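You operate a simulated robot arm through the tools that you are given. There is no shell and no other tool. Be economical: measure what you need, move in short steps, check, and stop when the job is done.

The job below is to be done with a simulated robot arm. You get a single attempt, and the scene is never put back.

Task
Seat the short bar; press an eyelet at mark 1, then 2.
Fine: the bar lies in the carriage; one stroke each, no dent; fingers stay out from under the ram.

Only the result counts: the job must be done as asked and must still hold three seconds after the hand-in. Knocking over, shifting, dropping, spilling or breaking anything else fails it.

Robot
A 7-joint arm with a two-finger parallel gripper, fixed in place. Base frame: the origin is at the foot of the arm, x ahead of it, y to its left, z up; the work surface is at about z = 830. Lengths are in mm, angles in degrees, forces in N, time in s.
With the tool pointing down near the work surface it reaches from about 300 to 700 mm from the base axis. Its first joint turns from -66.0 to 66.0 degrees. Payload 1.57 kg.
Tool frame: the origin (TCP) lies between the finger pads and is the grasp point; the fingertips stand 30 mm ahead of it; z points along the fingers, y is the line along which they close. Largest opening 110 mm; finger width 24, thickness 12; the body of the gripper, 48 by 112 mm, starts 78 mm behind the TCP.
Orientation is that of the tool frame in the base frame, as [roll, pitch, yaw] about the fixed x, y, z axes, in that order (R = Rz(yaw) Ry(pitch) Rx(roll)). With the fingers straight down and closing along the base's y, the tool's x points along the base's -x, its y along +y and its z along -z.

Tools
- The arm moves only by the tool apply_moves. Its argument "steps" is one flat list of numbers, 7 for each row, row after row: the gripper command, from -1 (fully open) to 1 (shut), values between in proportion, then the shift along the base's x, y, z in units of 500 mm (1.0 is 500 mm), then the turn, a rotation vector about the base's x, y, z in units of 90 degrees (1.0 is 90 degrees). In form: [grip, x, y, z, wx, wy, wz, grip, x, y, z, wx, wy, wz, ...]. A call has 1 to 8 rows; each row is the pose to reach, as a shift and turn from the pose commanded when the call began. A call with a number of a shift or a turn outside -1 to 1 is refused whole. A row lasts 0.2 s, in which the tool goes at most 50 mm and 8.6 degrees; a call with a longer step from one row to the next is refused whole, and so is a gripper value outside its range. A pose out of reach is approached as far as the arm can. The call stops where the force on the tool passes 70 N (or 10 N more than at its start, if that is more) or the arm is blocked; 0.2 s more then pass. Each finger travels about 108 mm/s and halts on what it meets, pressing with about 41 N; the grip force reading is that of the motor and also rises with nothing between the fingers. The clock runs only during rows and for 0.2 s after the last one: add rows that repeat a pose to give the fingers time. It gives the time, the measured TCP pose, the force on the tool (base axes), the opening and the grip force at its end, in the units of the frame above (readings bear some noise).
- Cameras (640 x 400 px; columns grow to the right, rows downward): "scene" is fixed at [160.1, -381.4, 1426.4]; the picture's right is [0.83, -0.55, 0.00], its down [-0.20, -0.31, -0.93] and it looks along [0.51, 0.78, -0.37] (base axes); focal length 350 px, centre (320, 200). "wrist" rides on the gripper at [70, 16, -141] in the tool frame; the picture's right is [-0.23, 0.97, 0.00], its down [-0.86, -0.20, -0.48] and it looks along [-0.47, -0.11, 0.88] (tool axes); focal length 222 px, centre (320, 200). There is no depth. A picture from a camera that has moved, and an enlarged one, comes with that camera's place and axes in the base frame and with its lens.
- capture(camera): a new picture of that camera. No time passes.
- close_up(camera, box): a new picture of the part [left, top, right, bottom] of that camera's present view, enlarged. No time passes.
- close_job(): hands the job in; it is judged then, once.

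Go step by step. Nothing tells you positions but the pictures and the camera data: compare them with the known pose of the tool, close in by small moves and look again before you grip or let go. The budget is 120 turns and 64 pictures, counting those below and the enlarged ones. Unless the task says otherwise, let go and move clear before handing in, and close with one line.

The tools are called as name(argument=value, ...) on one line, values as JSON. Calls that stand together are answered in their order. apply_moves: Moves the arm, as the interface text tells. Its arguments: {"type":"object","properties":{"steps":{"type":"array","items":{"type":"number"}}},"required":["steps"]} The other tools are called the same way: capture (camera) takes a picture; close_up (camera, box) takes an enlarged picture of a part of a camera's view; close_job () hands the job in.

At the start:

```text
clock: 0.0
ee_pos: [309.6, 186.1, 1276.7]
tool_rot: [-180.0, 0.0, 180.0]
force: [0.2, 0.2, -0.1]
opening: 110.0
grasp_force: 0.0
```

scene: 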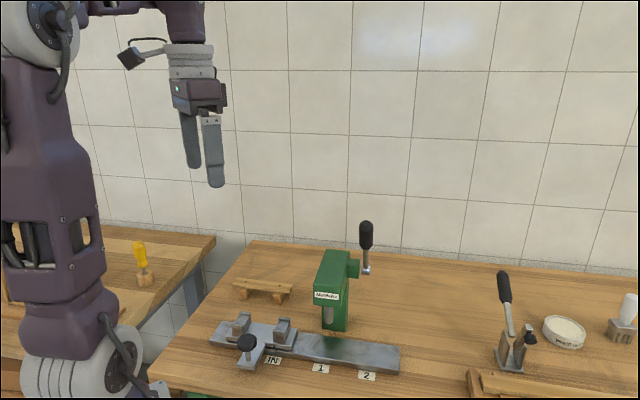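
wrist: 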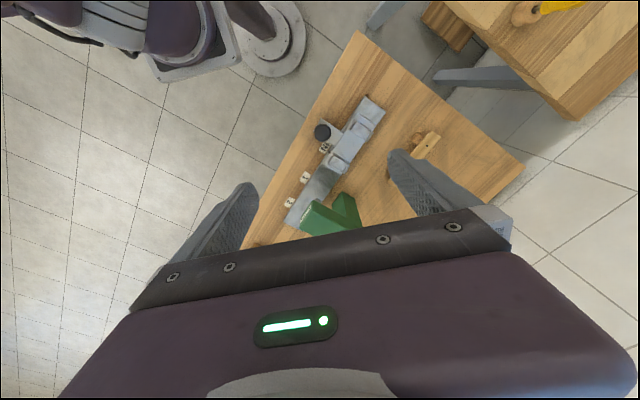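

I see a green press with a lever, a rail with a carriage (two clamps and a knob, labels IN, 1, 2), and a wooden bar on a stand behind the rail. I'll look closer first.

close_up(camera="scene", box=[190, 210, 430, 390])

close_up(camera="wrist", box=[240, 60, 480, 240])

close_up(camera="scene", box=[440, 250, 640, 400])

```text
2.22 times, centred on (310, 300) of scene
camera zoom: at [160.1, -381.4, 1426.4], right [0.83, -0.55, 0.0], down [-0.2, -0.31, -0.93], along [0.51, 0.78, -0.37], focal length 778 px, centre (342, -22)
```

zoom: 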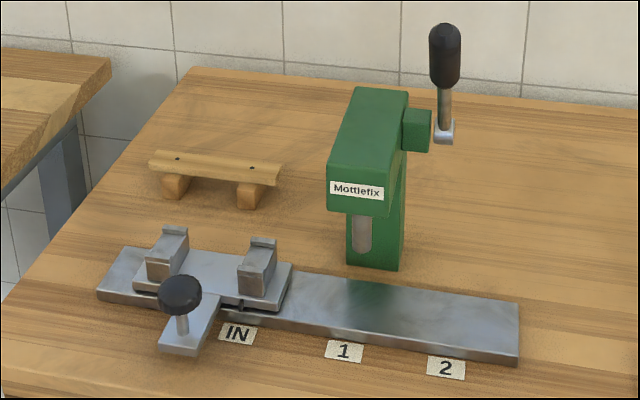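

```text
2.22 times, centred on (360, 150) of wrist
camera zoom: at [240.8, 201.6, 1419.1], right [0.23, 0.97, 0.0], down [0.86, -0.2, 0.48], along [0.47, -0.11, -0.88], focal length 494 px, centre (231, 311)
```

zoom: 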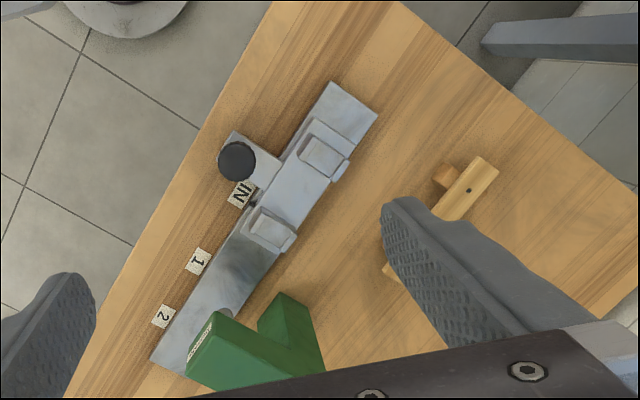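

```text
2.67 times, centred on (540, 325) of scene
camera zoom: at [160.1, -381.4, 1426.4], right [0.83, -0.55, 0.0], down [-0.2, -0.31, -0.93], along [0.51, 0.78, -0.37], focal length 934 px, centre (-267, -133)
```

zoom: 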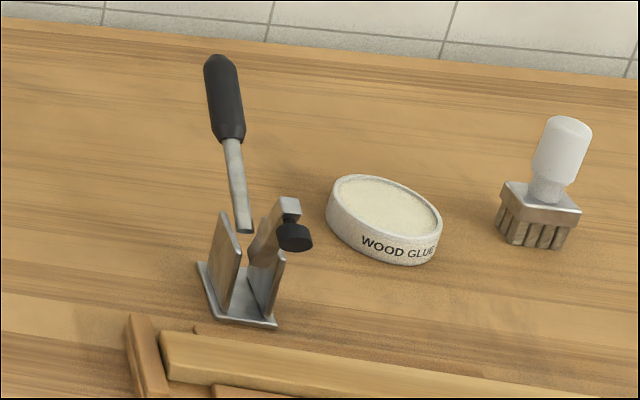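

apply_moves(steps=[-1, 0.0414, 0.0483, -0.0477, 0, 0, -0.0714, -1, 0.0829, 0.0966, -0.0954, 0, 0, -0.1429, -1, 0.1243, 0.1449, -0.1431, 0, 0, -0.2143, -1, 0.1657, 0.1931, -0.1909, 0, 0, -0.2857, -1, 0.2071, 0.2414, -0.2386, 0, 0, -0.3571, -1, 0.2486, 0.2897, -0.2863, 0, 0, -0.4286, -1, 0.29, 0.338, -0.334, 0, 0, -0.5])

capture(camera="wrist")

capture(camera="scene")

```text
clock: 1.6
ee_pos: [454.4, 354.7, 1111.6]
tool_rot: [180.0, -0.1, 134.9]
force: [1.2, 0.0, -0.4]
opening: 109.8
grasp_force: 0.0
```

```text
58 pictures are left
camera wrist: at [417.8, 415.0, 1251.4], right [0.85, 0.53, 0.0], down [0.46, -0.75, 0.48], along [0.25, -0.41, -0.88], focal length 222 px, centre (320, 200)
```

wrist: 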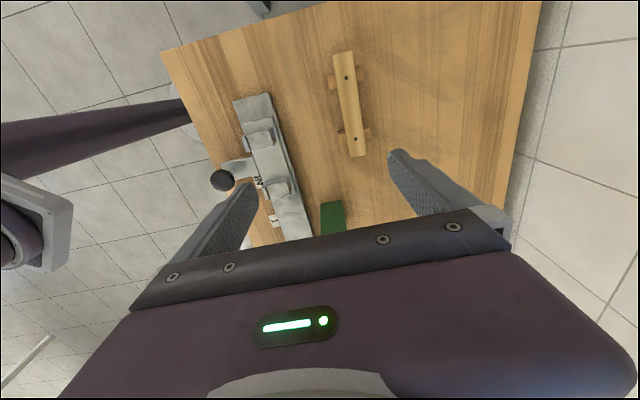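

```text
57 pictures are left
```

scene: 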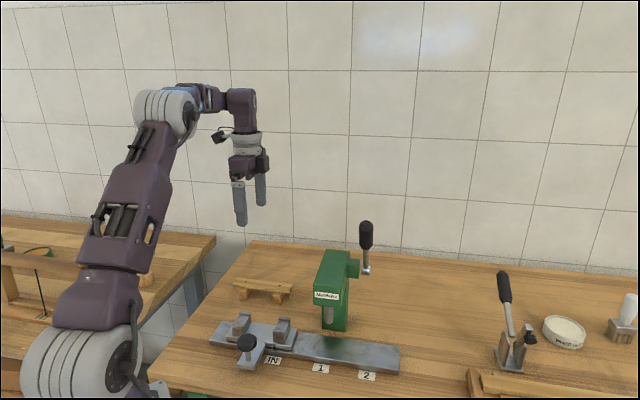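

close_up(camera="wrist", box=[200, 40, 392, 160])

close_up(camera="wrist", box=[200, 120, 392, 240])

close_up(camera="scene", box=[200, 265, 328, 385])

```text
3.33 times, centred on (296, 100) of wrist
camera zoom: at [417.8, 415.0, 1251.4], right [0.85, 0.53, 0.0], down [0.46, -0.75, 0.48], along [0.25, -0.41, -0.88], focal length 740 px, centre (400, 533)
```

zoom: 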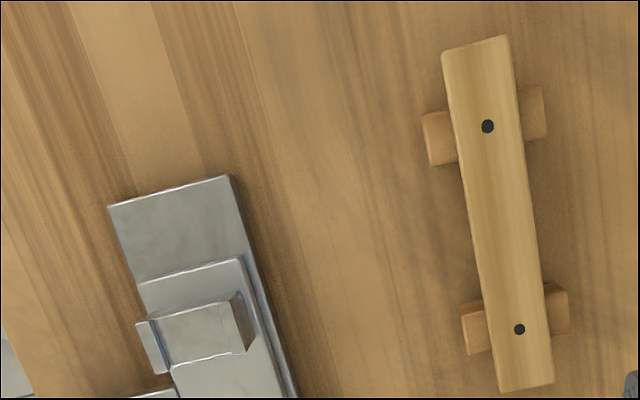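

```text
3.33 times, centred on (296, 180) of wrist
camera zoom: at [417.8, 415.0, 1251.4], right [0.85, 0.53, 0.0], down [0.46, -0.75, 0.48], along [0.25, -0.41, -0.88], focal length 740 px, centre (400, 267)
```

zoom: 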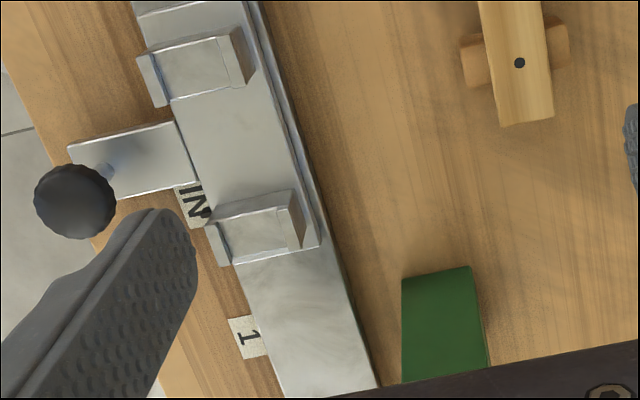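

```text
3.33 times, centred on (264, 325) of scene
camera zoom: at [160.1, -381.4, 1426.4], right [0.83, -0.55, 0.0], down [-0.2, -0.31, -0.93], along [0.51, 0.78, -0.37], focal length 1167 px, centre (507, -217)
```

zoom: 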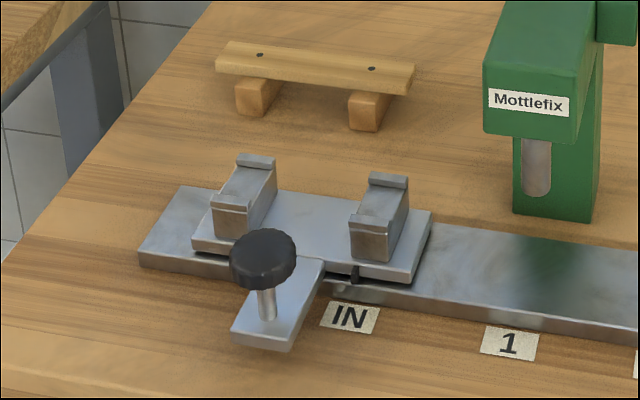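

apply_moves(steps=[-1, 0.0136, 0.0196, -0.0826, 0, 0, 0, -1, 0.0272, 0.0392, -0.1652, 0, 0, 0, -1, 0.0408, 0.0588, -0.2478, 0, 0, 0, -1, 0.0544, 0.0784, -0.3304, 0, 0, 0, -1, 0.068, 0.098, -0.413, 0, 0, 0])

capture(camera="wrist")

close_up(camera="scene", box=[190, 210, 430, 390])

```text
clock: 2.8
ee_pos: [488.6, 403.4, 904.3]
tool_rot: [180.0, 0.1, 135.0]
force: [-0.5, 0.8, -0.7]
opening: 109.8
grasp_force: 0.0
```

```text
53 pictures are left
camera wrist: at [451.8, 464.6, 1046.0], right [0.85, 0.53, 0.0], down [0.46, -0.75, 0.48], along [0.25, -0.41, -0.88], focal length 222 px, centre (320, 200)
```

wrist: 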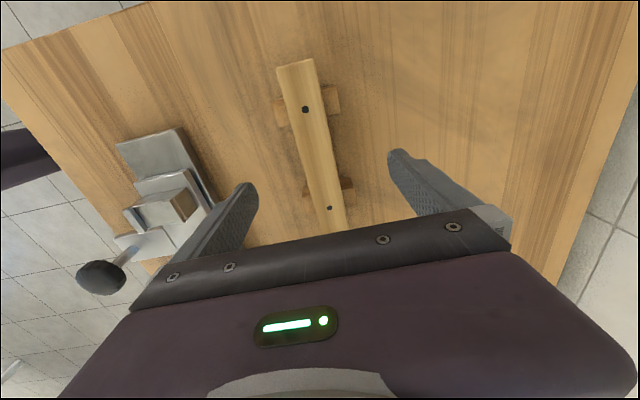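

```text
2.22 times, centred on (310, 300) of scene
camera zoom: at [160.1, -381.4, 1426.4], right [0.83, -0.55, 0.0], down [-0.2, -0.31, -0.93], along [0.51, 0.78, -0.37], focal length 778 px, centre (342, -22)
```

zoom: 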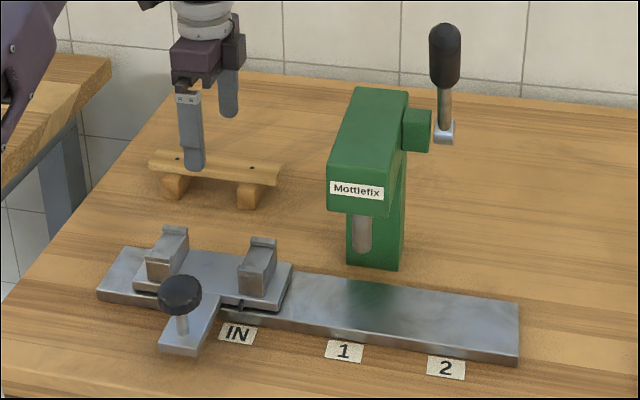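

apply_moves(steps=[-1, 0, 0, -0.06, 0, 0, 0, -1, 0, -0.0008, -0.1167, 0, 0, 0, -1, 0, -0.0008, -0.1167, 0, 0, 0])

capture(camera="wrist")

close_up(camera="scene", box=[200, 245, 328, 325])

```text
clock: 3.6
ee_pos: [487.4, 402.0, 844.5]
tool_rot: [-179.9, 0.0, 135.1]
force: [1.4, -1.1, 0.7]
opening: 110.0
grasp_force: 0.0
```

```text
51 pictures are left
camera wrist: at [451.4, 463.7, 986.3], right [0.85, 0.53, 0.0], down [0.46, -0.75, 0.48], along [0.25, -0.41, -0.88], focal length 222 px, centre (320, 200)
```

wrist: 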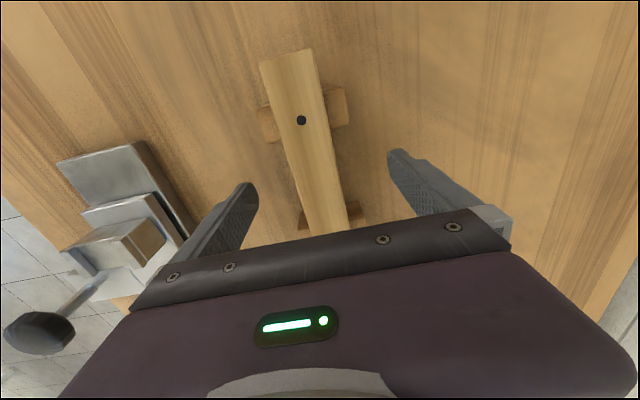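

```text
5.00 times, centred on (264, 285) of scene
camera zoom: at [160.1, -381.4, 1426.4], right [0.83, -0.55, 0.0], down [-0.2, -0.31, -0.93], along [0.51, 0.78, -0.37], focal length 1751 px, centre (600, -225)
```

zoom: 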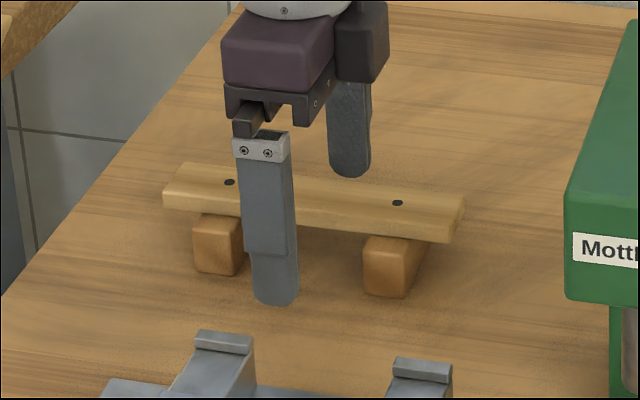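

apply_moves(steps=[1, 0, 0, 0, 0, 0, 0, 1, 0, 0, 0, 0, 0, 0, 1, 0, 0, 0, 0, 0, 0, 1, 0, 0, 0, 0, 0, 0])

capture(camera="wrist")

```text
clock: 4.6
ee_pos: [488.1, 403.4, 845.5]
tool_rot: [180.0, 0.0, 135.0]
force: [-0.6, 0.1, -0.7]
opening: 31.0
grasp_force: 39.5
```

```text
49 pictures are left
camera wrist: at [451.5, 463.7, 986.7], right [0.85, 0.53, 0.0], down [0.46, -0.75, 0.48], along [0.25, -0.41, -0.88], focal length 222 px, centre (320, 200)
```

wrist: 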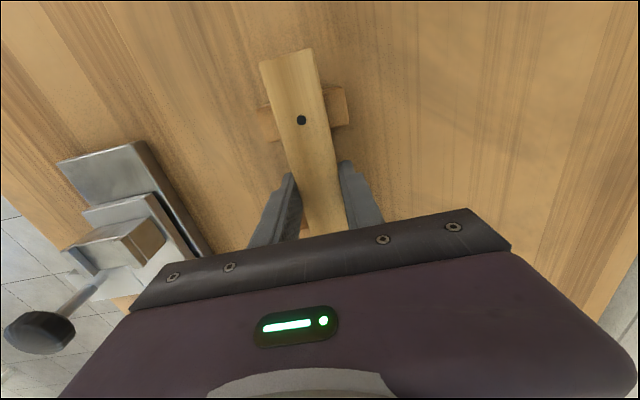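

apply_moves(steps=[1, 0, 0, 0.08, 0, 0, 0, 1, 0, 0, 0.17, 0, 0, 0, 1, 0, 0, 0.22, 0, 0, 0, 1, -0.038, -0.082, 0.22, 0, 0, 0, 1, -0.076, -0.164, 0.22, 0, 0, 0, 1, -0.114, -0.246, 0.22, 0, 0, 0, 1, -0.152, -0.328, 0.22, 0, 0, 0, 1, -0.152, -0.328, 0.22, 0, 0, 0])

capture(camera="wrist")

close_up(camera="scene", box=[190, 210, 430, 390])

```text
clock: 6.4
ee_pos: [413.9, 238.4, 955.7]
tool_rot: [-180.0, 0.0, 135.0]
force: [-0.5, -0.5, -0.4]
opening: 30.8
grasp_force: 39.5
```

```text
48 pictures are left
camera wrist: at [377.1, 299.5, 1098.0], right [0.85, 0.53, 0.0], down [0.46, -0.75, 0.48], along [0.25, -0.41, -0.88], focal length 222 px, centre (320, 200)
```

wrist: 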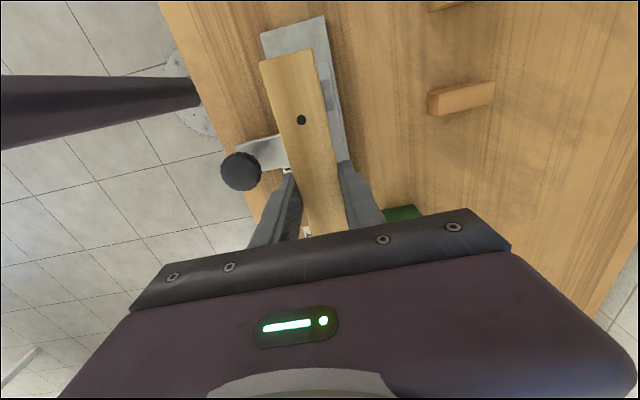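

```text
2.22 times, centred on (310, 300) of scene
camera zoom: at [160.1, -381.4, 1426.4], right [0.83, -0.55, 0.0], down [-0.2, -0.31, -0.93], along [0.51, 0.78, -0.37], focal length 778 px, centre (342, -22)
```

zoom: 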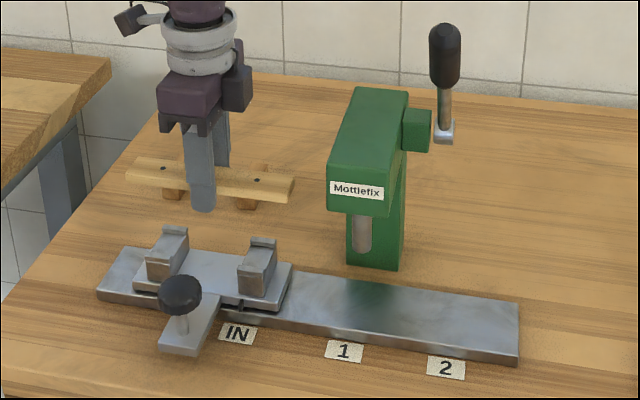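

apply_moves(steps=[1, 0.028, 0.075, 0.02, 0, 0, 0, 1, 0.056, 0.15, 0.04, 0, 0, 0, 1, 0.084, 0.226, 0.07, 0, 0, 0, 1, 0.084, 0.226, 0.07, 0, 0, 0])

close_up(camera="wrist", box=[160, 80, 320, 180])

close_up(camera="wrist", box=[160, 160, 320, 260])

close_up(camera="scene", box=[205, 300, 317, 370])

```text
clock: 7.4
ee_pos: [455.2, 352.2, 988.9]
tool_rot: [-180.0, 0.0, 135.1]
force: [0.1, 0.3, -0.7]
opening: 30.6
grasp_force: 39.3
```

```text
4.00 times, centred on (240, 130) of wrist
camera zoom: at [417.8, 414.4, 1131.0], right [0.85, 0.53, 0.0], down [0.46, -0.75, 0.48], along [0.25, -0.41, -0.88], focal length 888 px, centre (640, 480)
```

zoom: 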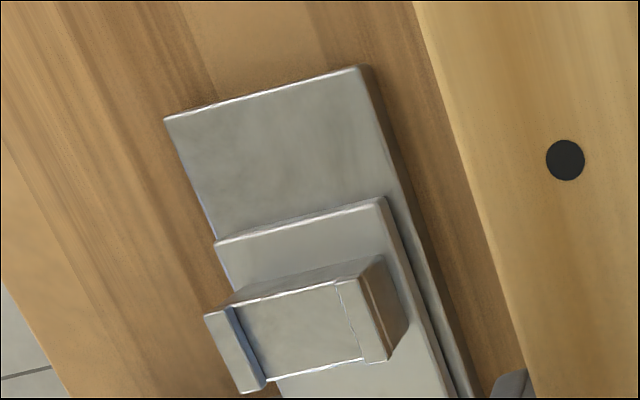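

```text
4.00 times, centred on (240, 210) of wrist
camera zoom: at [417.8, 414.4, 1131.0], right [0.85, 0.53, 0.0], down [0.46, -0.75, 0.48], along [0.25, -0.41, -0.88], focal length 888 px, centre (640, 160)
```

zoom: 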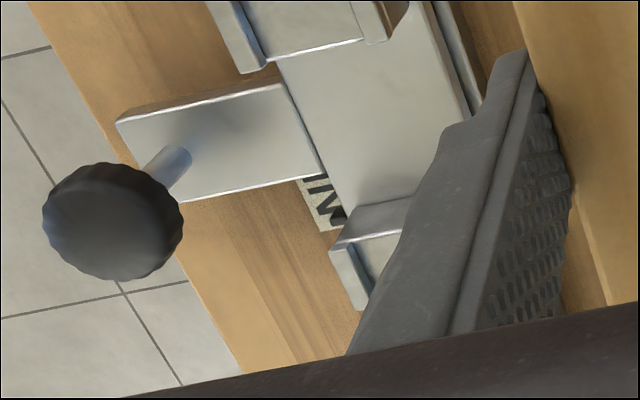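

```text
5.71 times, centred on (261, 335) of scene
camera zoom: at [160.1, -381.4, 1426.4], right [0.83, -0.55, 0.0], down [-0.2, -0.31, -0.93], along [0.51, 0.78, -0.37], focal length 2001 px, centre (657, -571)
```

zoom: 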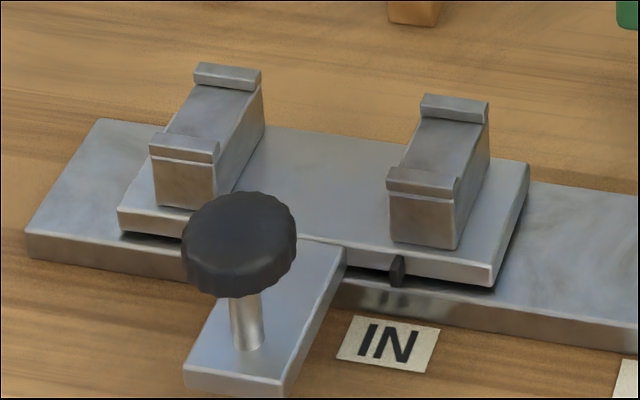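

apply_moves(steps=[1, -0.0289, -0.0754, 0, 0, 0, 0, 1, -0.0578, -0.1508, 0, 0, 0, 0, 1, -0.0866, -0.2262, 0, 0, 0, 0, 1, -0.0866, -0.2262, -0.08, 0, 0, 0, 1, -0.0866, -0.2262, -0.17, 0, 0, 0, 1, -0.0866, -0.2262, -0.21, 0, 0, 0, 1, -0.0866, -0.2262, -0.21, 0, 0, 0])

close_up(camera="scene", box=[205, 280, 333, 360])

capture(camera="wrist")

```text
clock: 9.0
ee_pos: [411.3, 236.9, 883.9]
tool_rot: [180.0, 0.0, 135.1]
force: [0.2, 0.1, -0.3]
opening: 30.6
grasp_force: 39.7
```

```text
5.00 times, centred on (269, 320) of scene
camera zoom: at [160.1, -381.4, 1426.4], right [0.83, -0.55, 0.0], down [-0.2, -0.31, -0.93], along [0.51, 0.78, -0.37], focal length 1751 px, centre (575, -400)
```

zoom: 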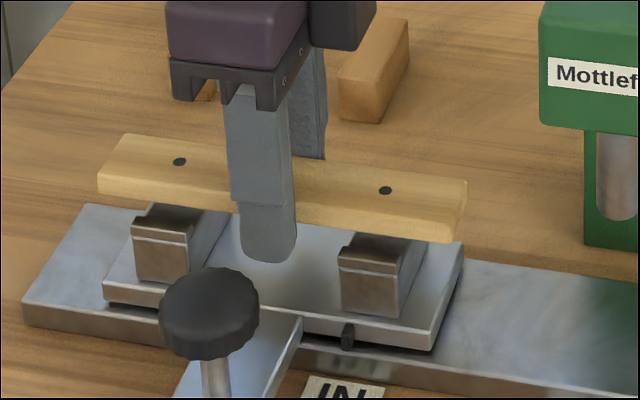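

```text
42 pictures are left
camera wrist: at [374.0, 298.2, 1026.0], right [0.85, 0.53, 0.0], down [0.46, -0.75, 0.48], along [0.25, -0.41, -0.88], focal length 222 px, centre (320, 200)
```

wrist: 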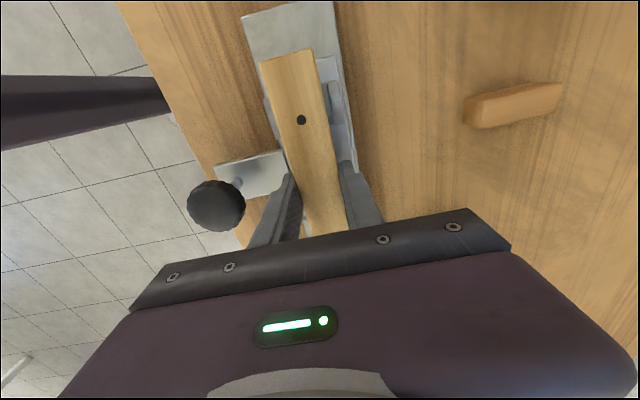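

close_up(camera="wrist", box=[240, 40, 400, 140])

close_up(camera="scene", box=[215, 300, 311, 360])

```text
4.00 times, centred on (320, 90) of wrist
camera zoom: at [374.0, 298.2, 1026.0], right [0.85, 0.53, 0.0], down [0.46, -0.75, 0.48], along [0.25, -0.41, -0.88], focal length 888 px, centre (320, 640)
```

zoom: 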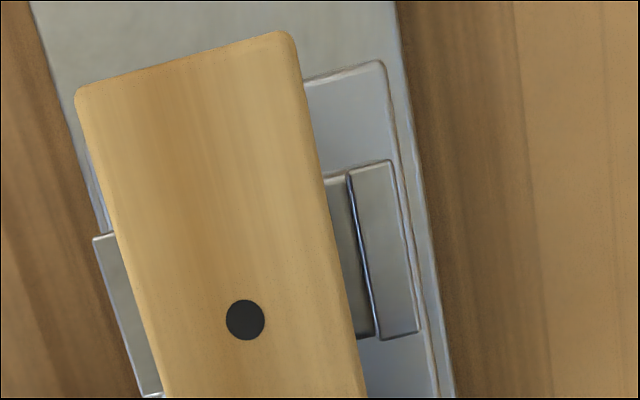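

```text
6.67 times, centred on (263, 330) of scene
camera zoom: at [160.1, -381.4, 1426.4], right [0.83, -0.55, 0.0], down [-0.2, -0.31, -0.93], along [0.51, 0.78, -0.37], focal length 2335 px, centre (700, -667)
```

zoom: 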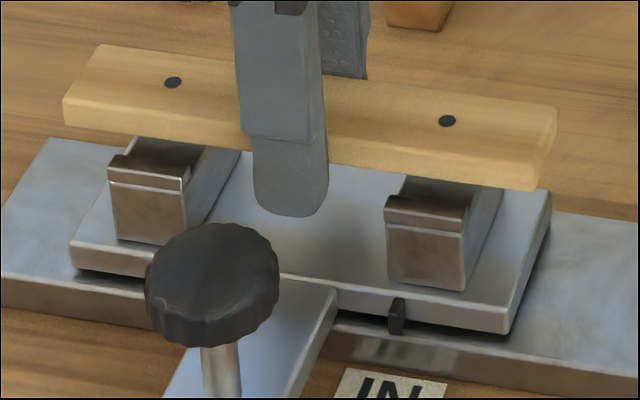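

apply_moves(steps=[1, -0.001, 0.0046, 0, 0, 0, 0, 1, -0.001, 0.0046, -0.012, 0, 0, 0, 1, -0.001, 0.0046, -0.012, 0, 0, 0])

close_up(camera="wrist", box=[240, 40, 400, 140])

close_up(camera="scene", box=[215, 300, 311, 360])

```text
clock: 9.8
ee_pos: [411.3, 240.9, 881.0]
tool_rot: [179.9, 0.0, 135.1]
force: [-0.4, 0.0, -0.6]
opening: 30.6
grasp_force: 39.4
```

```text
4.00 times, centred on (320, 90) of wrist
camera zoom: at [373.7, 301.9, 1021.5], right [0.85, 0.53, 0.0], down [0.46, -0.75, 0.48], along [0.25, -0.41, -0.88], focal length 888 px, centre (320, 640)
```

zoom: 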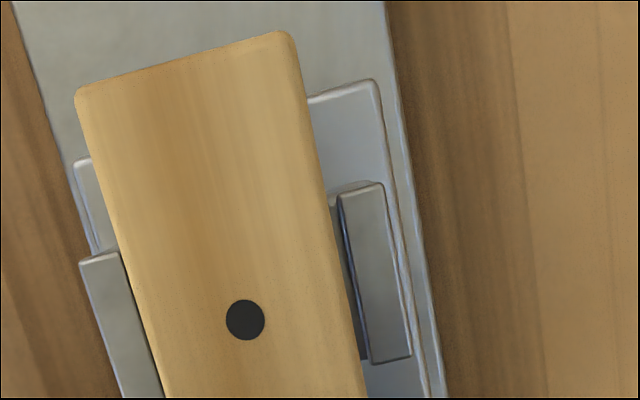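

```text
6.67 times, centred on (263, 330) of scene
camera zoom: at [160.1, -381.4, 1426.4], right [0.83, -0.55, 0.0], down [-0.2, -0.31, -0.93], along [0.51, 0.78, -0.37], focal length 2335 px, centre (700, -667)
```

zoom: 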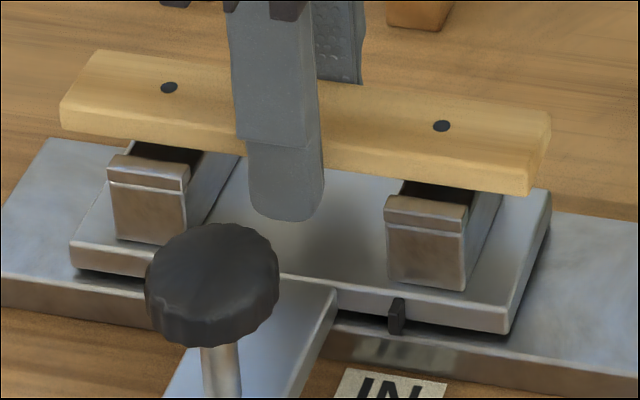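

apply_moves(steps=[1, -0.001, -0.001, 0, 0, 0, 0, 1, -0.001, -0.001, -0.008, 0, 0, 0, 1, -0.001, -0.001, -0.014, 0, 0, 0, 1, -0.001, -0.001, -0.014, 0, 0, 0])

close_up(camera="wrist", box=[240, 40, 400, 140])

close_up(camera="scene", box=[215, 300, 311, 360])

```text
clock: 10.8
ee_pos: [410.5, 239.7, 872.3]
tool_rot: [179.9, 0.1, 135.0]
force: [0.6, -0.7, -0.7]
opening: 30.8
grasp_force: 39.9
```

```text
4.00 times, centred on (320, 90) of wrist
camera zoom: at [373.2, 301.4, 1014.0], right [0.85, 0.53, 0.0], down [0.46, -0.75, 0.48], along [0.25, -0.41, -0.88], focal length 888 px, centre (320, 640)
```

zoom: 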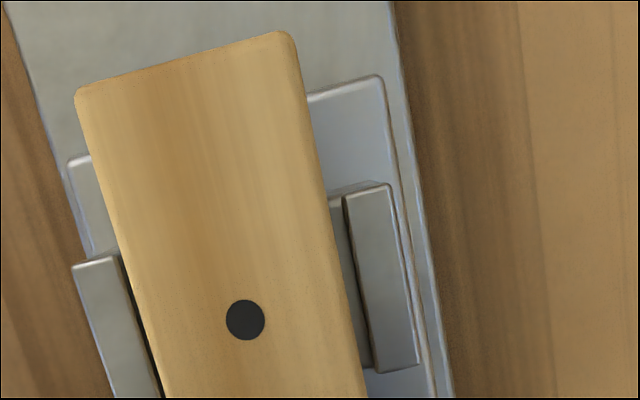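

```text
6.67 times, centred on (263, 330) of scene
camera zoom: at [160.1, -381.4, 1426.4], right [0.83, -0.55, 0.0], down [-0.2, -0.31, -0.93], along [0.51, 0.78, -0.37], focal length 2335 px, centre (700, -667)
```

zoom: 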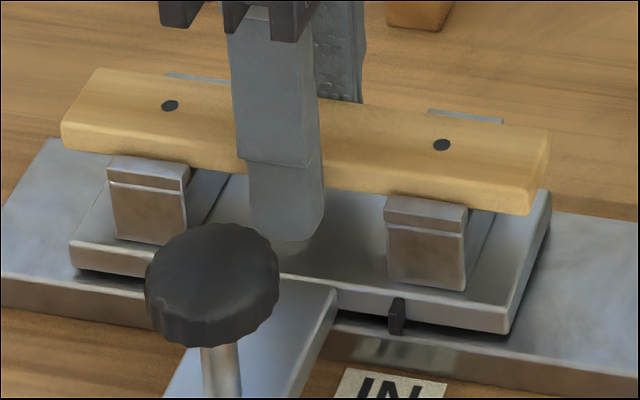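

apply_moves(steps=[1, 0, 0, -0.004, 0, 0, 0, 1, 0, 0, -0.008, 0, 0, 0, 1, 0, 0, -0.008, 0, 0, 0])

close_up(camera="scene", box=[215, 300, 311, 360])

```text
clock: 11.6
ee_pos: [409.9, 240.7, 869.5]
tool_rot: [179.7, 0.0, 135.0]
force: [-3.1, -4.1, 42.4]
opening: 30.9
grasp_force: 40.0
```

```text
6.67 times, centred on (263, 330) of scene
camera zoom: at [159.4, -381.8, 1426.3], right [0.83, -0.55, 0.0], down [-0.2, -0.31, -0.93], along [0.51, 0.78, -0.37], focal length 2335 px, centre (700, -667)
```

zoom: 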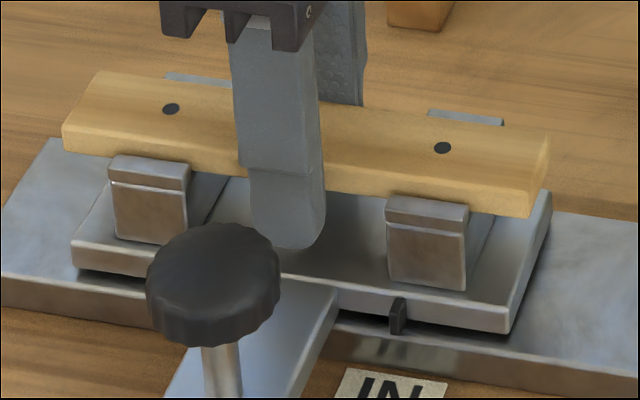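

close_up(camera="wrist", box=[240, 40, 400, 140])

close_up(camera="scene", box=[220, 305, 268, 335])

```text
4.00 times, centred on (320, 90) of wrist
camera zoom: at [372.8, 301.2, 1010.6], right [0.85, 0.53, 0.0], down [0.46, -0.75, 0.48], along [0.25, -0.41, -0.88], focal length 888 px, centre (320, 640)
```

zoom: 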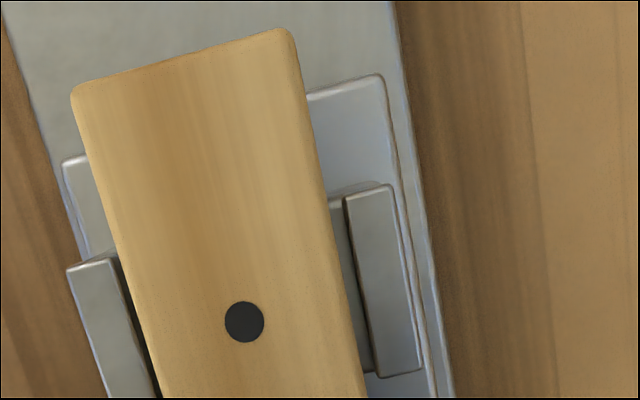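

```text
13.33 times, centred on (244, 320) of scene
camera zoom: at [159.4, -381.8, 1426.3], right [0.83, -0.55, 0.0], down [-0.2, -0.31, -0.93], along [0.51, 0.78, -0.37], focal length 4669 px, centre (1333, -1400)
```

zoom: 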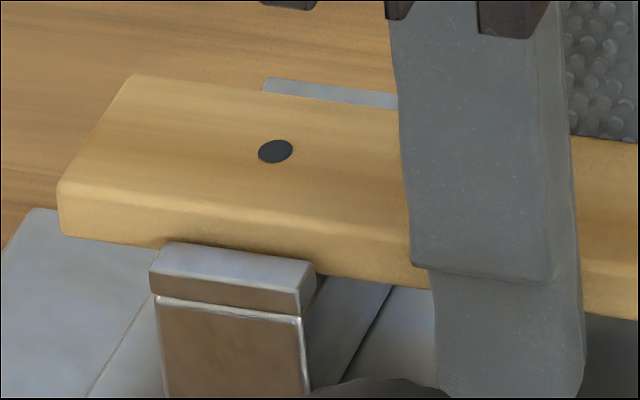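

apply_moves(steps=[1, 0, 0, 0.003, 0, 0, 0, 0.3, 0, 0, 0.003, 0, 0, 0, 0.15, 0, 0, 0.003, 0, 0, 0, 0.15, 0, 0, 0.003, 0, 0, 0])

close_up(camera="wrist", box=[240, 40, 400, 140])

close_up(camera="scene", box=[215, 300, 311, 360])

```text
clock: 12.6
ee_pos: [410.3, 240.9, 868.8]
tool_rot: [-180.0, 0.0, 135.0]
force: [-0.8, 0.4, 0.1]
opening: 46.6
grasp_force: 0.2
```

```text
4.00 times, centred on (320, 90) of wrist
camera zoom: at [373.3, 301.1, 1011.4], right [0.85, 0.53, 0.0], down [0.46, -0.75, 0.48], along [0.25, -0.41, -0.88], focal length 888 px, centre (320, 640)
```

zoom: 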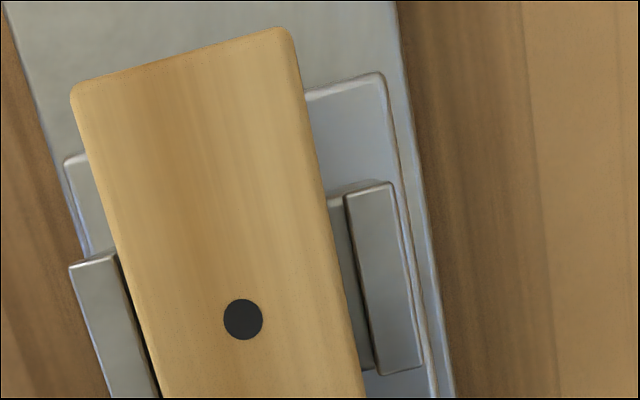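

```text
6.67 times, centred on (263, 330) of scene
camera zoom: at [160.1, -381.4, 1426.4], right [0.83, -0.55, 0.0], down [-0.2, -0.31, -0.93], along [0.51, 0.78, -0.37], focal length 2335 px, centre (700, -667)
```

zoom: 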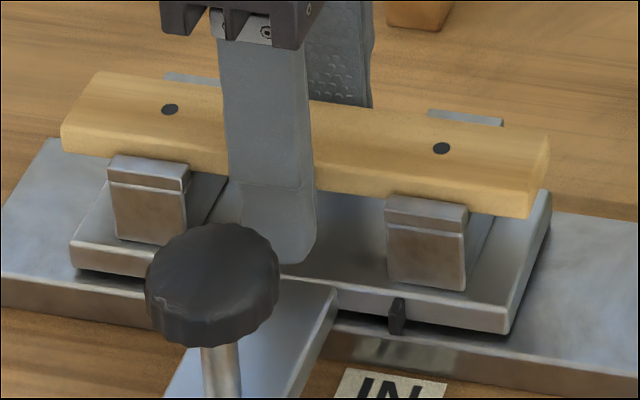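

apply_moves(steps=[0.15, 0, 0, 0.06, 0, 0, 0, 0.15, 0, 0, 0.14, 0, 0, 0, 0.15, 0, 0, 0.23, 0, 0, 0, 0.15, 0, 0, 0.3, 0, 0, 0, 0.15, 0, 0, 0.3, 0, 0, 0])

capture(camera="wrist")

close_up(camera="scene", box=[270, 210, 430, 310])

close_up(camera="scene", box=[200, 290, 424, 390])

```text
clock: 13.8
ee_pos: [410.7, 240.4, 1018.0]
tool_rot: [180.0, 0.0, 135.0]
force: [0.2, 0.1, -0.1]
opening: 46.9
grasp_force: 0.1
```

```text
30 pictures are left
camera wrist: at [374.7, 301.9, 1161.3], right [0.85, 0.53, 0.0], down [0.46, -0.75, 0.48], along [0.25, -0.41, -0.88], focal length 222 px, centre (320, 200)
```

wrist: 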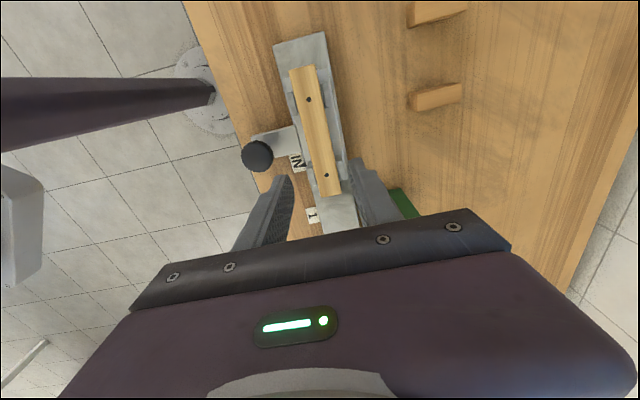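

```text
4.00 times, centred on (350, 260) of scene
camera zoom: at [160.1, -381.4, 1426.4], right [0.83, -0.55, 0.0], down [-0.2, -0.31, -0.93], along [0.51, 0.78, -0.37], focal length 1401 px, centre (200, -40)
```

zoom: 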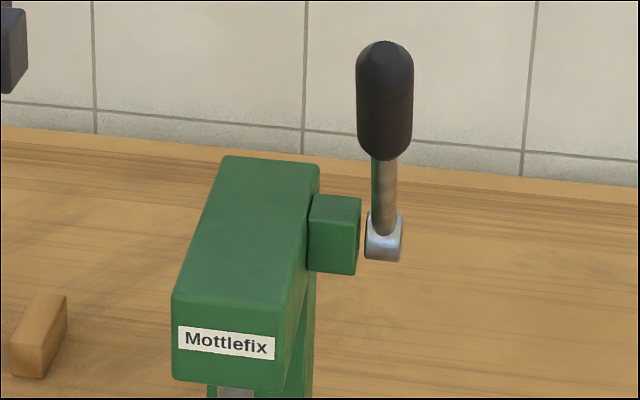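

```text
2.86 times, centred on (312, 340) of scene
camera zoom: at [160.1, -381.4, 1426.4], right [0.83, -0.55, 0.0], down [-0.2, -0.31, -0.93], along [0.51, 0.78, -0.37], focal length 1001 px, centre (343, -200)
```

zoom: 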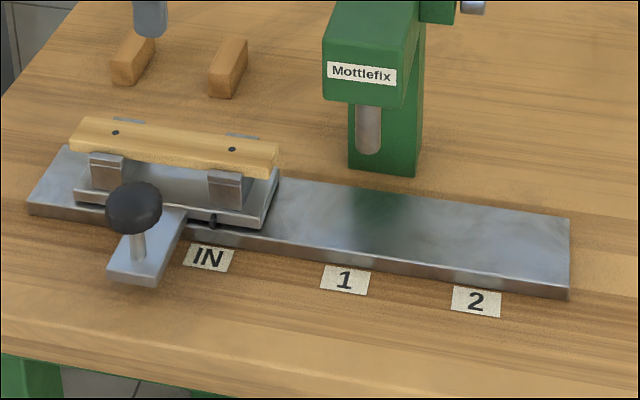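

apply_moves(steps=[0.15, -0.02, -0.02, 0, 0, 0, 0.0917, 0.15, -0.04, -0.04, 0, 0, 0, 0.1833, 0.15, -0.06, -0.06, 0, 0, 0, 0.275, 0.15, -0.08, -0.08, 0, 0, 0, 0.3667, 0.15, -0.1, -0.1, 0, 0, 0, 0.4583, 0.15, -0.118, -0.12, 0, 0, 0, 0.55])

apply_moves(steps=[-0.2, 0, 0, 0, 0, 0, 0.09, -0.2, 0, 0, 0, 0, 0, 0.18, -0.2, 0, 0, 0, 0, 0, 0.27, -0.2, 0, 0, 0, 0, 0, 0.36, -0.2, 0, 0, -0.05, 0, 0, 0.45, -0.2, 0, 0, -0.1, 0, 0, 0.45, -0.2, 0, 0, -0.1, 0, 0, 0.45])

capture(camera="wrist")

capture(camera="scene")

```text
clock: 15.2
ee_pos: [352.2, 181.6, 1020.4]
tool_rot: [179.9, 0.0, -175.3]
force: [0.1, 0.5, -0.6]
opening: 46.7
grasp_force: 0.1
```

```text
clock: 16.8
ee_pos: [350.6, 180.5, 969.6]
tool_rot: [-180.0, 0.0, -135.0]
force: [0.5, -1.3, -0.4]
opening: 65.9
grasp_force: 0.1
```

```text
27 pictures are left
camera wrist: at [291.2, 142.4, 1110.9], right [-0.53, 0.85, 0.0], down [0.75, 0.46, 0.48], along [0.41, 0.25, -0.88], focal length 222 px, centre (320, 200)
```

wrist: 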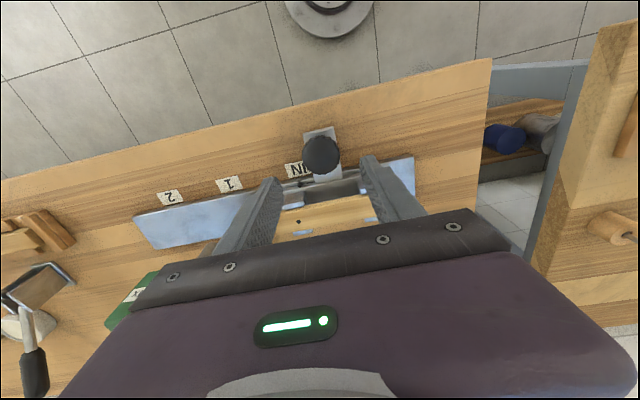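

```text
26 pictures are left
```

scene: 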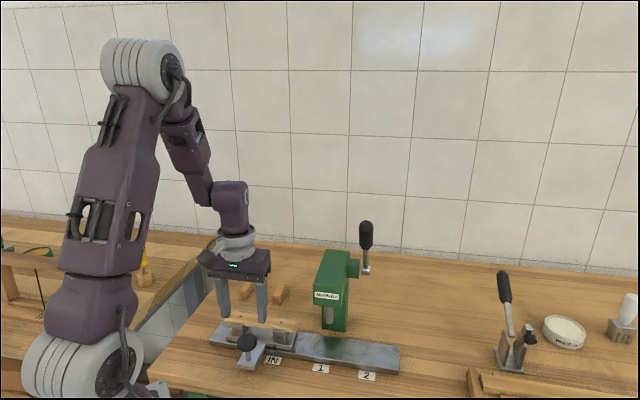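

apply_moves(steps=[-0.2, -0.002, 0, -0.06, 0, 0, 0, -0.2, -0.002, 0, -0.12, 0, 0, 0, -0.2, -0.002, 0, -0.176, 0, 0, 0, -0.2, -0.002, 0, -0.176, 0, 0, 0])

close_up(camera="scene", box=[190, 290, 334, 380])

capture(camera="wrist")

```text
clock: 17.8
ee_pos: [351.2, 180.7, 879.9]
tool_rot: [-180.0, 0.0, -135.1]
force: [-0.6, 0.3, 0.9]
opening: 66.0
grasp_force: 0.1
```

```text
4.44 times, centred on (262, 335) of scene
camera zoom: at [160.1, -381.4, 1426.4], right [0.83, -0.55, 0.0], down [-0.2, -0.31, -0.93], along [0.51, 0.78, -0.37], focal length 1556 px, centre (578, -400)
```

zoom: 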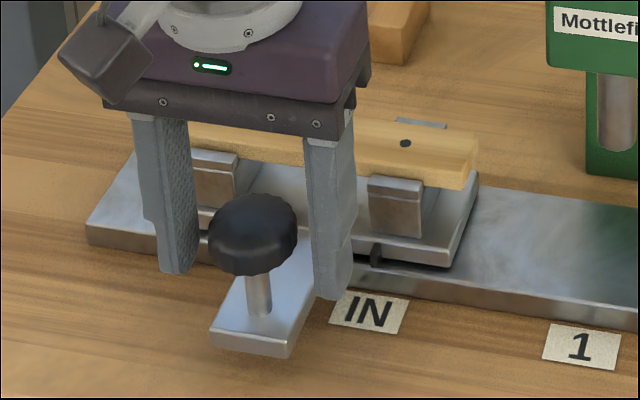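

```text
24 pictures are left
camera wrist: at [291.5, 143.2, 1022.7], right [-0.53, 0.85, 0.0], down [0.75, 0.46, 0.48], along [0.41, 0.25, -0.88], focal length 222 px, centre (320, 200)
```

wrist: 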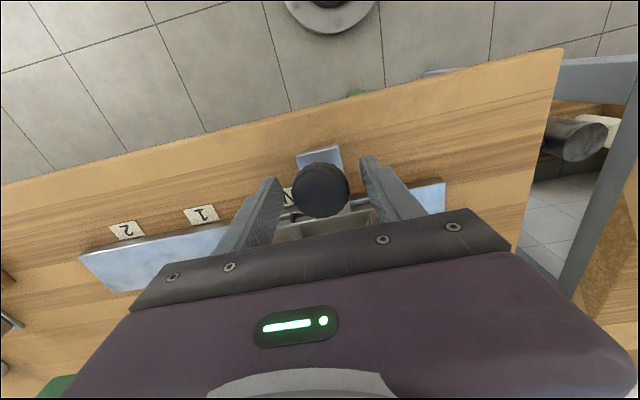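

apply_moves(steps=[0.3, 0, 0, 0, 0, 0, 0, 0.6, 0, 0, 0, 0, 0, 0, 0.6, 0, 0, 0, 0, 0, 0])

close_up(camera="scene", box=[190, 290, 334, 380])

```text
clock: 18.6
ee_pos: [351.0, 180.6, 880.4]
tool_rot: [180.0, 0.0, -135.1]
force: [-1.7, 0.8, -9.7]
opening: 40.1
grasp_force: 44.9
```

```text
4.44 times, centred on (262, 335) of scene
camera zoom: at [160.2, -381.3, 1426.4], right [0.83, -0.55, 0.0], down [-0.2, -0.31, -0.93], along [0.51, 0.78, -0.37], focal length 1556 px, centre (578, -400)
```

zoom: 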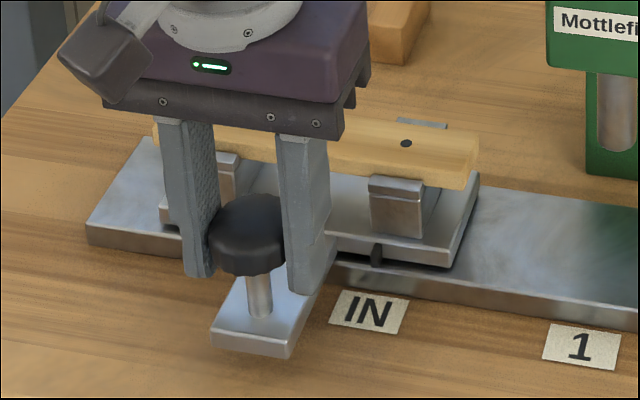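

apply_moves(steps=[0.6, 0.0035, -0.0035, 0, 0, 0, 0, 0.6, 0.0106, -0.0106, 0, 0, 0, 0, 0.6, 0.0212, -0.0212, 0, 0, 0, 0, 0.6, 0.0283, -0.0283, 0, 0, 0, 0])

close_up(camera="scene", box=[190, 290, 334, 380])

```text
clock: 19.6
ee_pos: [365.5, 165.8, 882.0]
tool_rot: [180.0, 0.0, -135.0]
force: [4.3, 6.7, -38.4]
opening: 39.9
grasp_force: 45.0
```

```text
4.44 times, centred on (262, 335) of scene
camera zoom: at [160.6, -381.0, 1426.4], right [0.83, -0.55, 0.0], down [-0.2, -0.31, -0.93], along [0.51, 0.77, -0.37], focal length 1556 px, centre (578, -400)
```

zoom: 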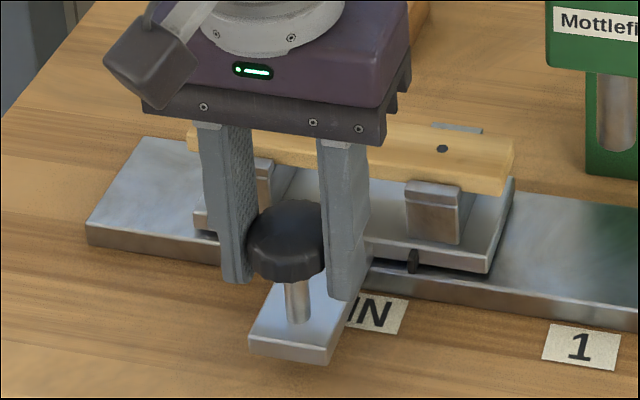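

apply_moves(steps=[0.6, 0, 0, -0.003, 0, 0, 0, 0.6, 0, 0, -0.003, 0, 0, 0])

```text
clock: 20.2
ee_pos: [366.1, 168.0, 881.9]
tool_rot: [-180.0, 0.3, -135.0]
force: [1.5, 1.1, 39.6]
opening: 39.9
grasp_force: 44.6
```

apply_moves(steps=[0.6, 0, 0, 0.0015, 0, 0, 0, 0.6, 0.0071, -0.0071, 0.0015, 0, 0, 0, 0.6, 0.0212, -0.0212, 0.0015, 0, 0, 0, 0.6, 0.0354, -0.0354, 0.0015, 0, 0, 0, 0.6, 0.0495, -0.0495, 0.0015, 0, 0, 0, 0.6, 0.0566, -0.0566, 0.0015, 0, 0, 0])

```text
clock: 21.6
ee_pos: [393.1, 138.2, 880.4]
tool_rot: [180.0, 0.0, -134.9]
force: [8.5, 11.2, 35.6]
opening: 40.0
grasp_force: 45.3
```

apply_moves(steps=[0.6, 0.0003, 0.0003, 0.0013, 0, 0, 0, 0.6, 0.0074, -0.0068, 0.0013, 0, 0, 0, 0.6, 0.0215, -0.0209, 0.0013, 0, 0, 0, 0.6, 0.0357, -0.0351, 0.0013, 0, 0, 0, 0.6, 0.0498, -0.0492, 0.0013, 0, 0, 0, 0.6, 0.0569, -0.0563, 0.0013, 0, 0, 0])

close_up(camera="scene", box=[250, 280, 394, 370])

```text
clock: 23.0
ee_pos: [420.3, 111.8, 880.7]
tool_rot: [180.0, 0.0, -135.1]
force: [9.6, 11.5, -35.4]
opening: 40.1
grasp_force: 45.0
```

```text
4.44 times, centred on (322, 325) of scene
camera zoom: at [160.8, -381.0, 1426.4], right [0.83, -0.55, 0.0], down [-0.2, -0.31, -0.93], along [0.51, 0.77, -0.37], focal length 1556 px, centre (311, -356)
```

zoom: 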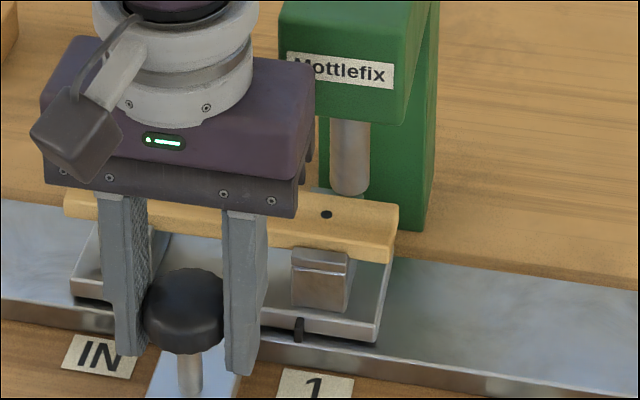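

apply_moves(steps=[0.6, 0.0002, 0.0002, -0.0008, 0, 0, 0, 0.6, 0.0072, -0.0068, -0.0008, 0, 0, 0, 0.6, 0.0143, -0.0139, -0.0008, 0, 0, 0, 0.6, 0.0143, -0.0139, -0.0008, 0, 0, 0])

close_up(camera="scene", box=[280, 290, 360, 340])

close_up(camera="scene", box=[280, 335, 360, 385])

```text
clock: 24.0
ee_pos: [427.6, 103.4, 880.9]
tool_rot: [-180.0, 0.0, -135.1]
force: [6.5, 7.3, -7.5]
opening: 39.9
grasp_force: 45.2
```

```text
8.00 times, centred on (320, 315) of scene
camera zoom: at [160.4, -381.2, 1426.4], right [0.83, -0.55, 0.0], down [-0.2, -0.31, -0.93], along [0.51, 0.78, -0.37], focal length 2802 px, centre (320, -720)
```

zoom: 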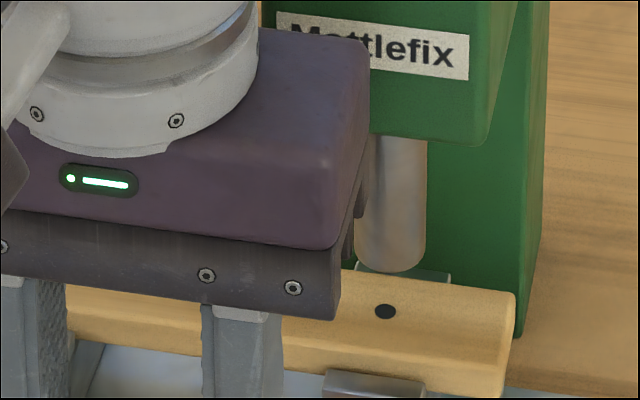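

```text
8.00 times, centred on (320, 360) of scene
camera zoom: at [160.4, -381.2, 1426.4], right [0.83, -0.55, 0.0], down [-0.2, -0.31, -0.93], along [0.51, 0.78, -0.37], focal length 2802 px, centre (320, -1080)
```

zoom: 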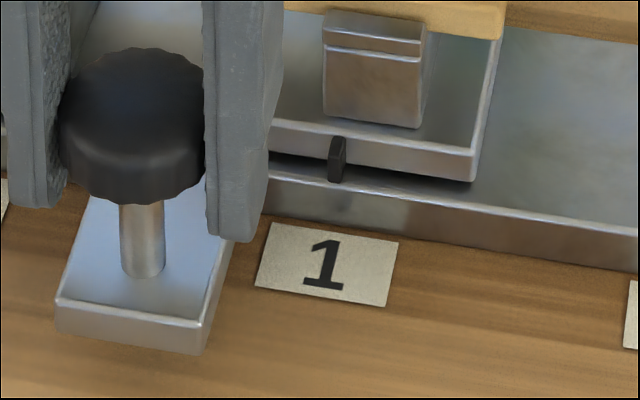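

apply_moves(steps=[0.6, 0.0023, -0.0023, -0.0002, 0, 0, 0, 0.6, 0.0023, -0.0023, -0.0002, 0, 0, 0, 0.6, 0.0023, -0.0023, -0.0002, 0, 0, 0])

close_up(camera="scene", box=[280, 290, 360, 340])

close_up(camera="scene", box=[300, 335, 348, 365])

```text
clock: 24.8
ee_pos: [429.2, 102.6, 881.2]
tool_rot: [180.0, 0.1, -134.9]
force: [2.5, 8.2, -22.8]
opening: 40.2
grasp_force: 45.2
```

```text
8.00 times, centred on (320, 315) of scene
camera zoom: at [160.5, -381.1, 1426.4], right [0.83, -0.55, 0.0], down [-0.2, -0.31, -0.93], along [0.51, 0.78, -0.37], focal length 2802 px, centre (320, -720)
```

zoom: 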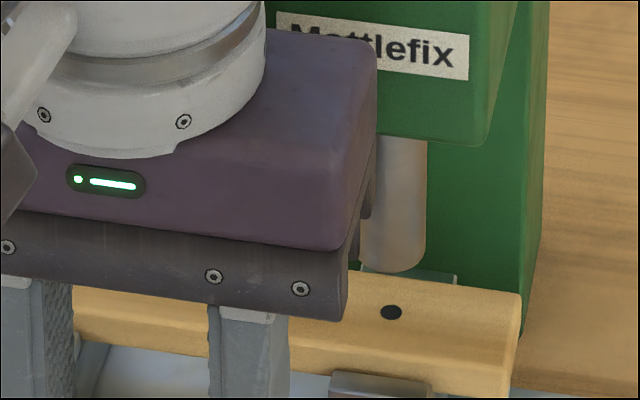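

```text
13.33 times, centred on (324, 350) of scene
camera zoom: at [160.5, -381.1, 1426.4], right [0.83, -0.55, 0.0], down [-0.2, -0.31, -0.93], along [0.51, 0.78, -0.37], focal length 4669 px, centre (267, -1800)
```

zoom: 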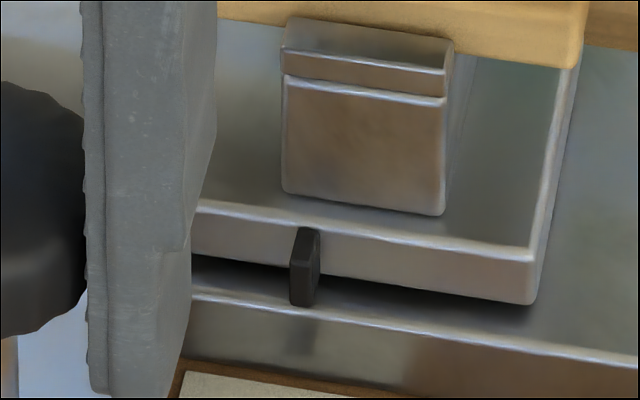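

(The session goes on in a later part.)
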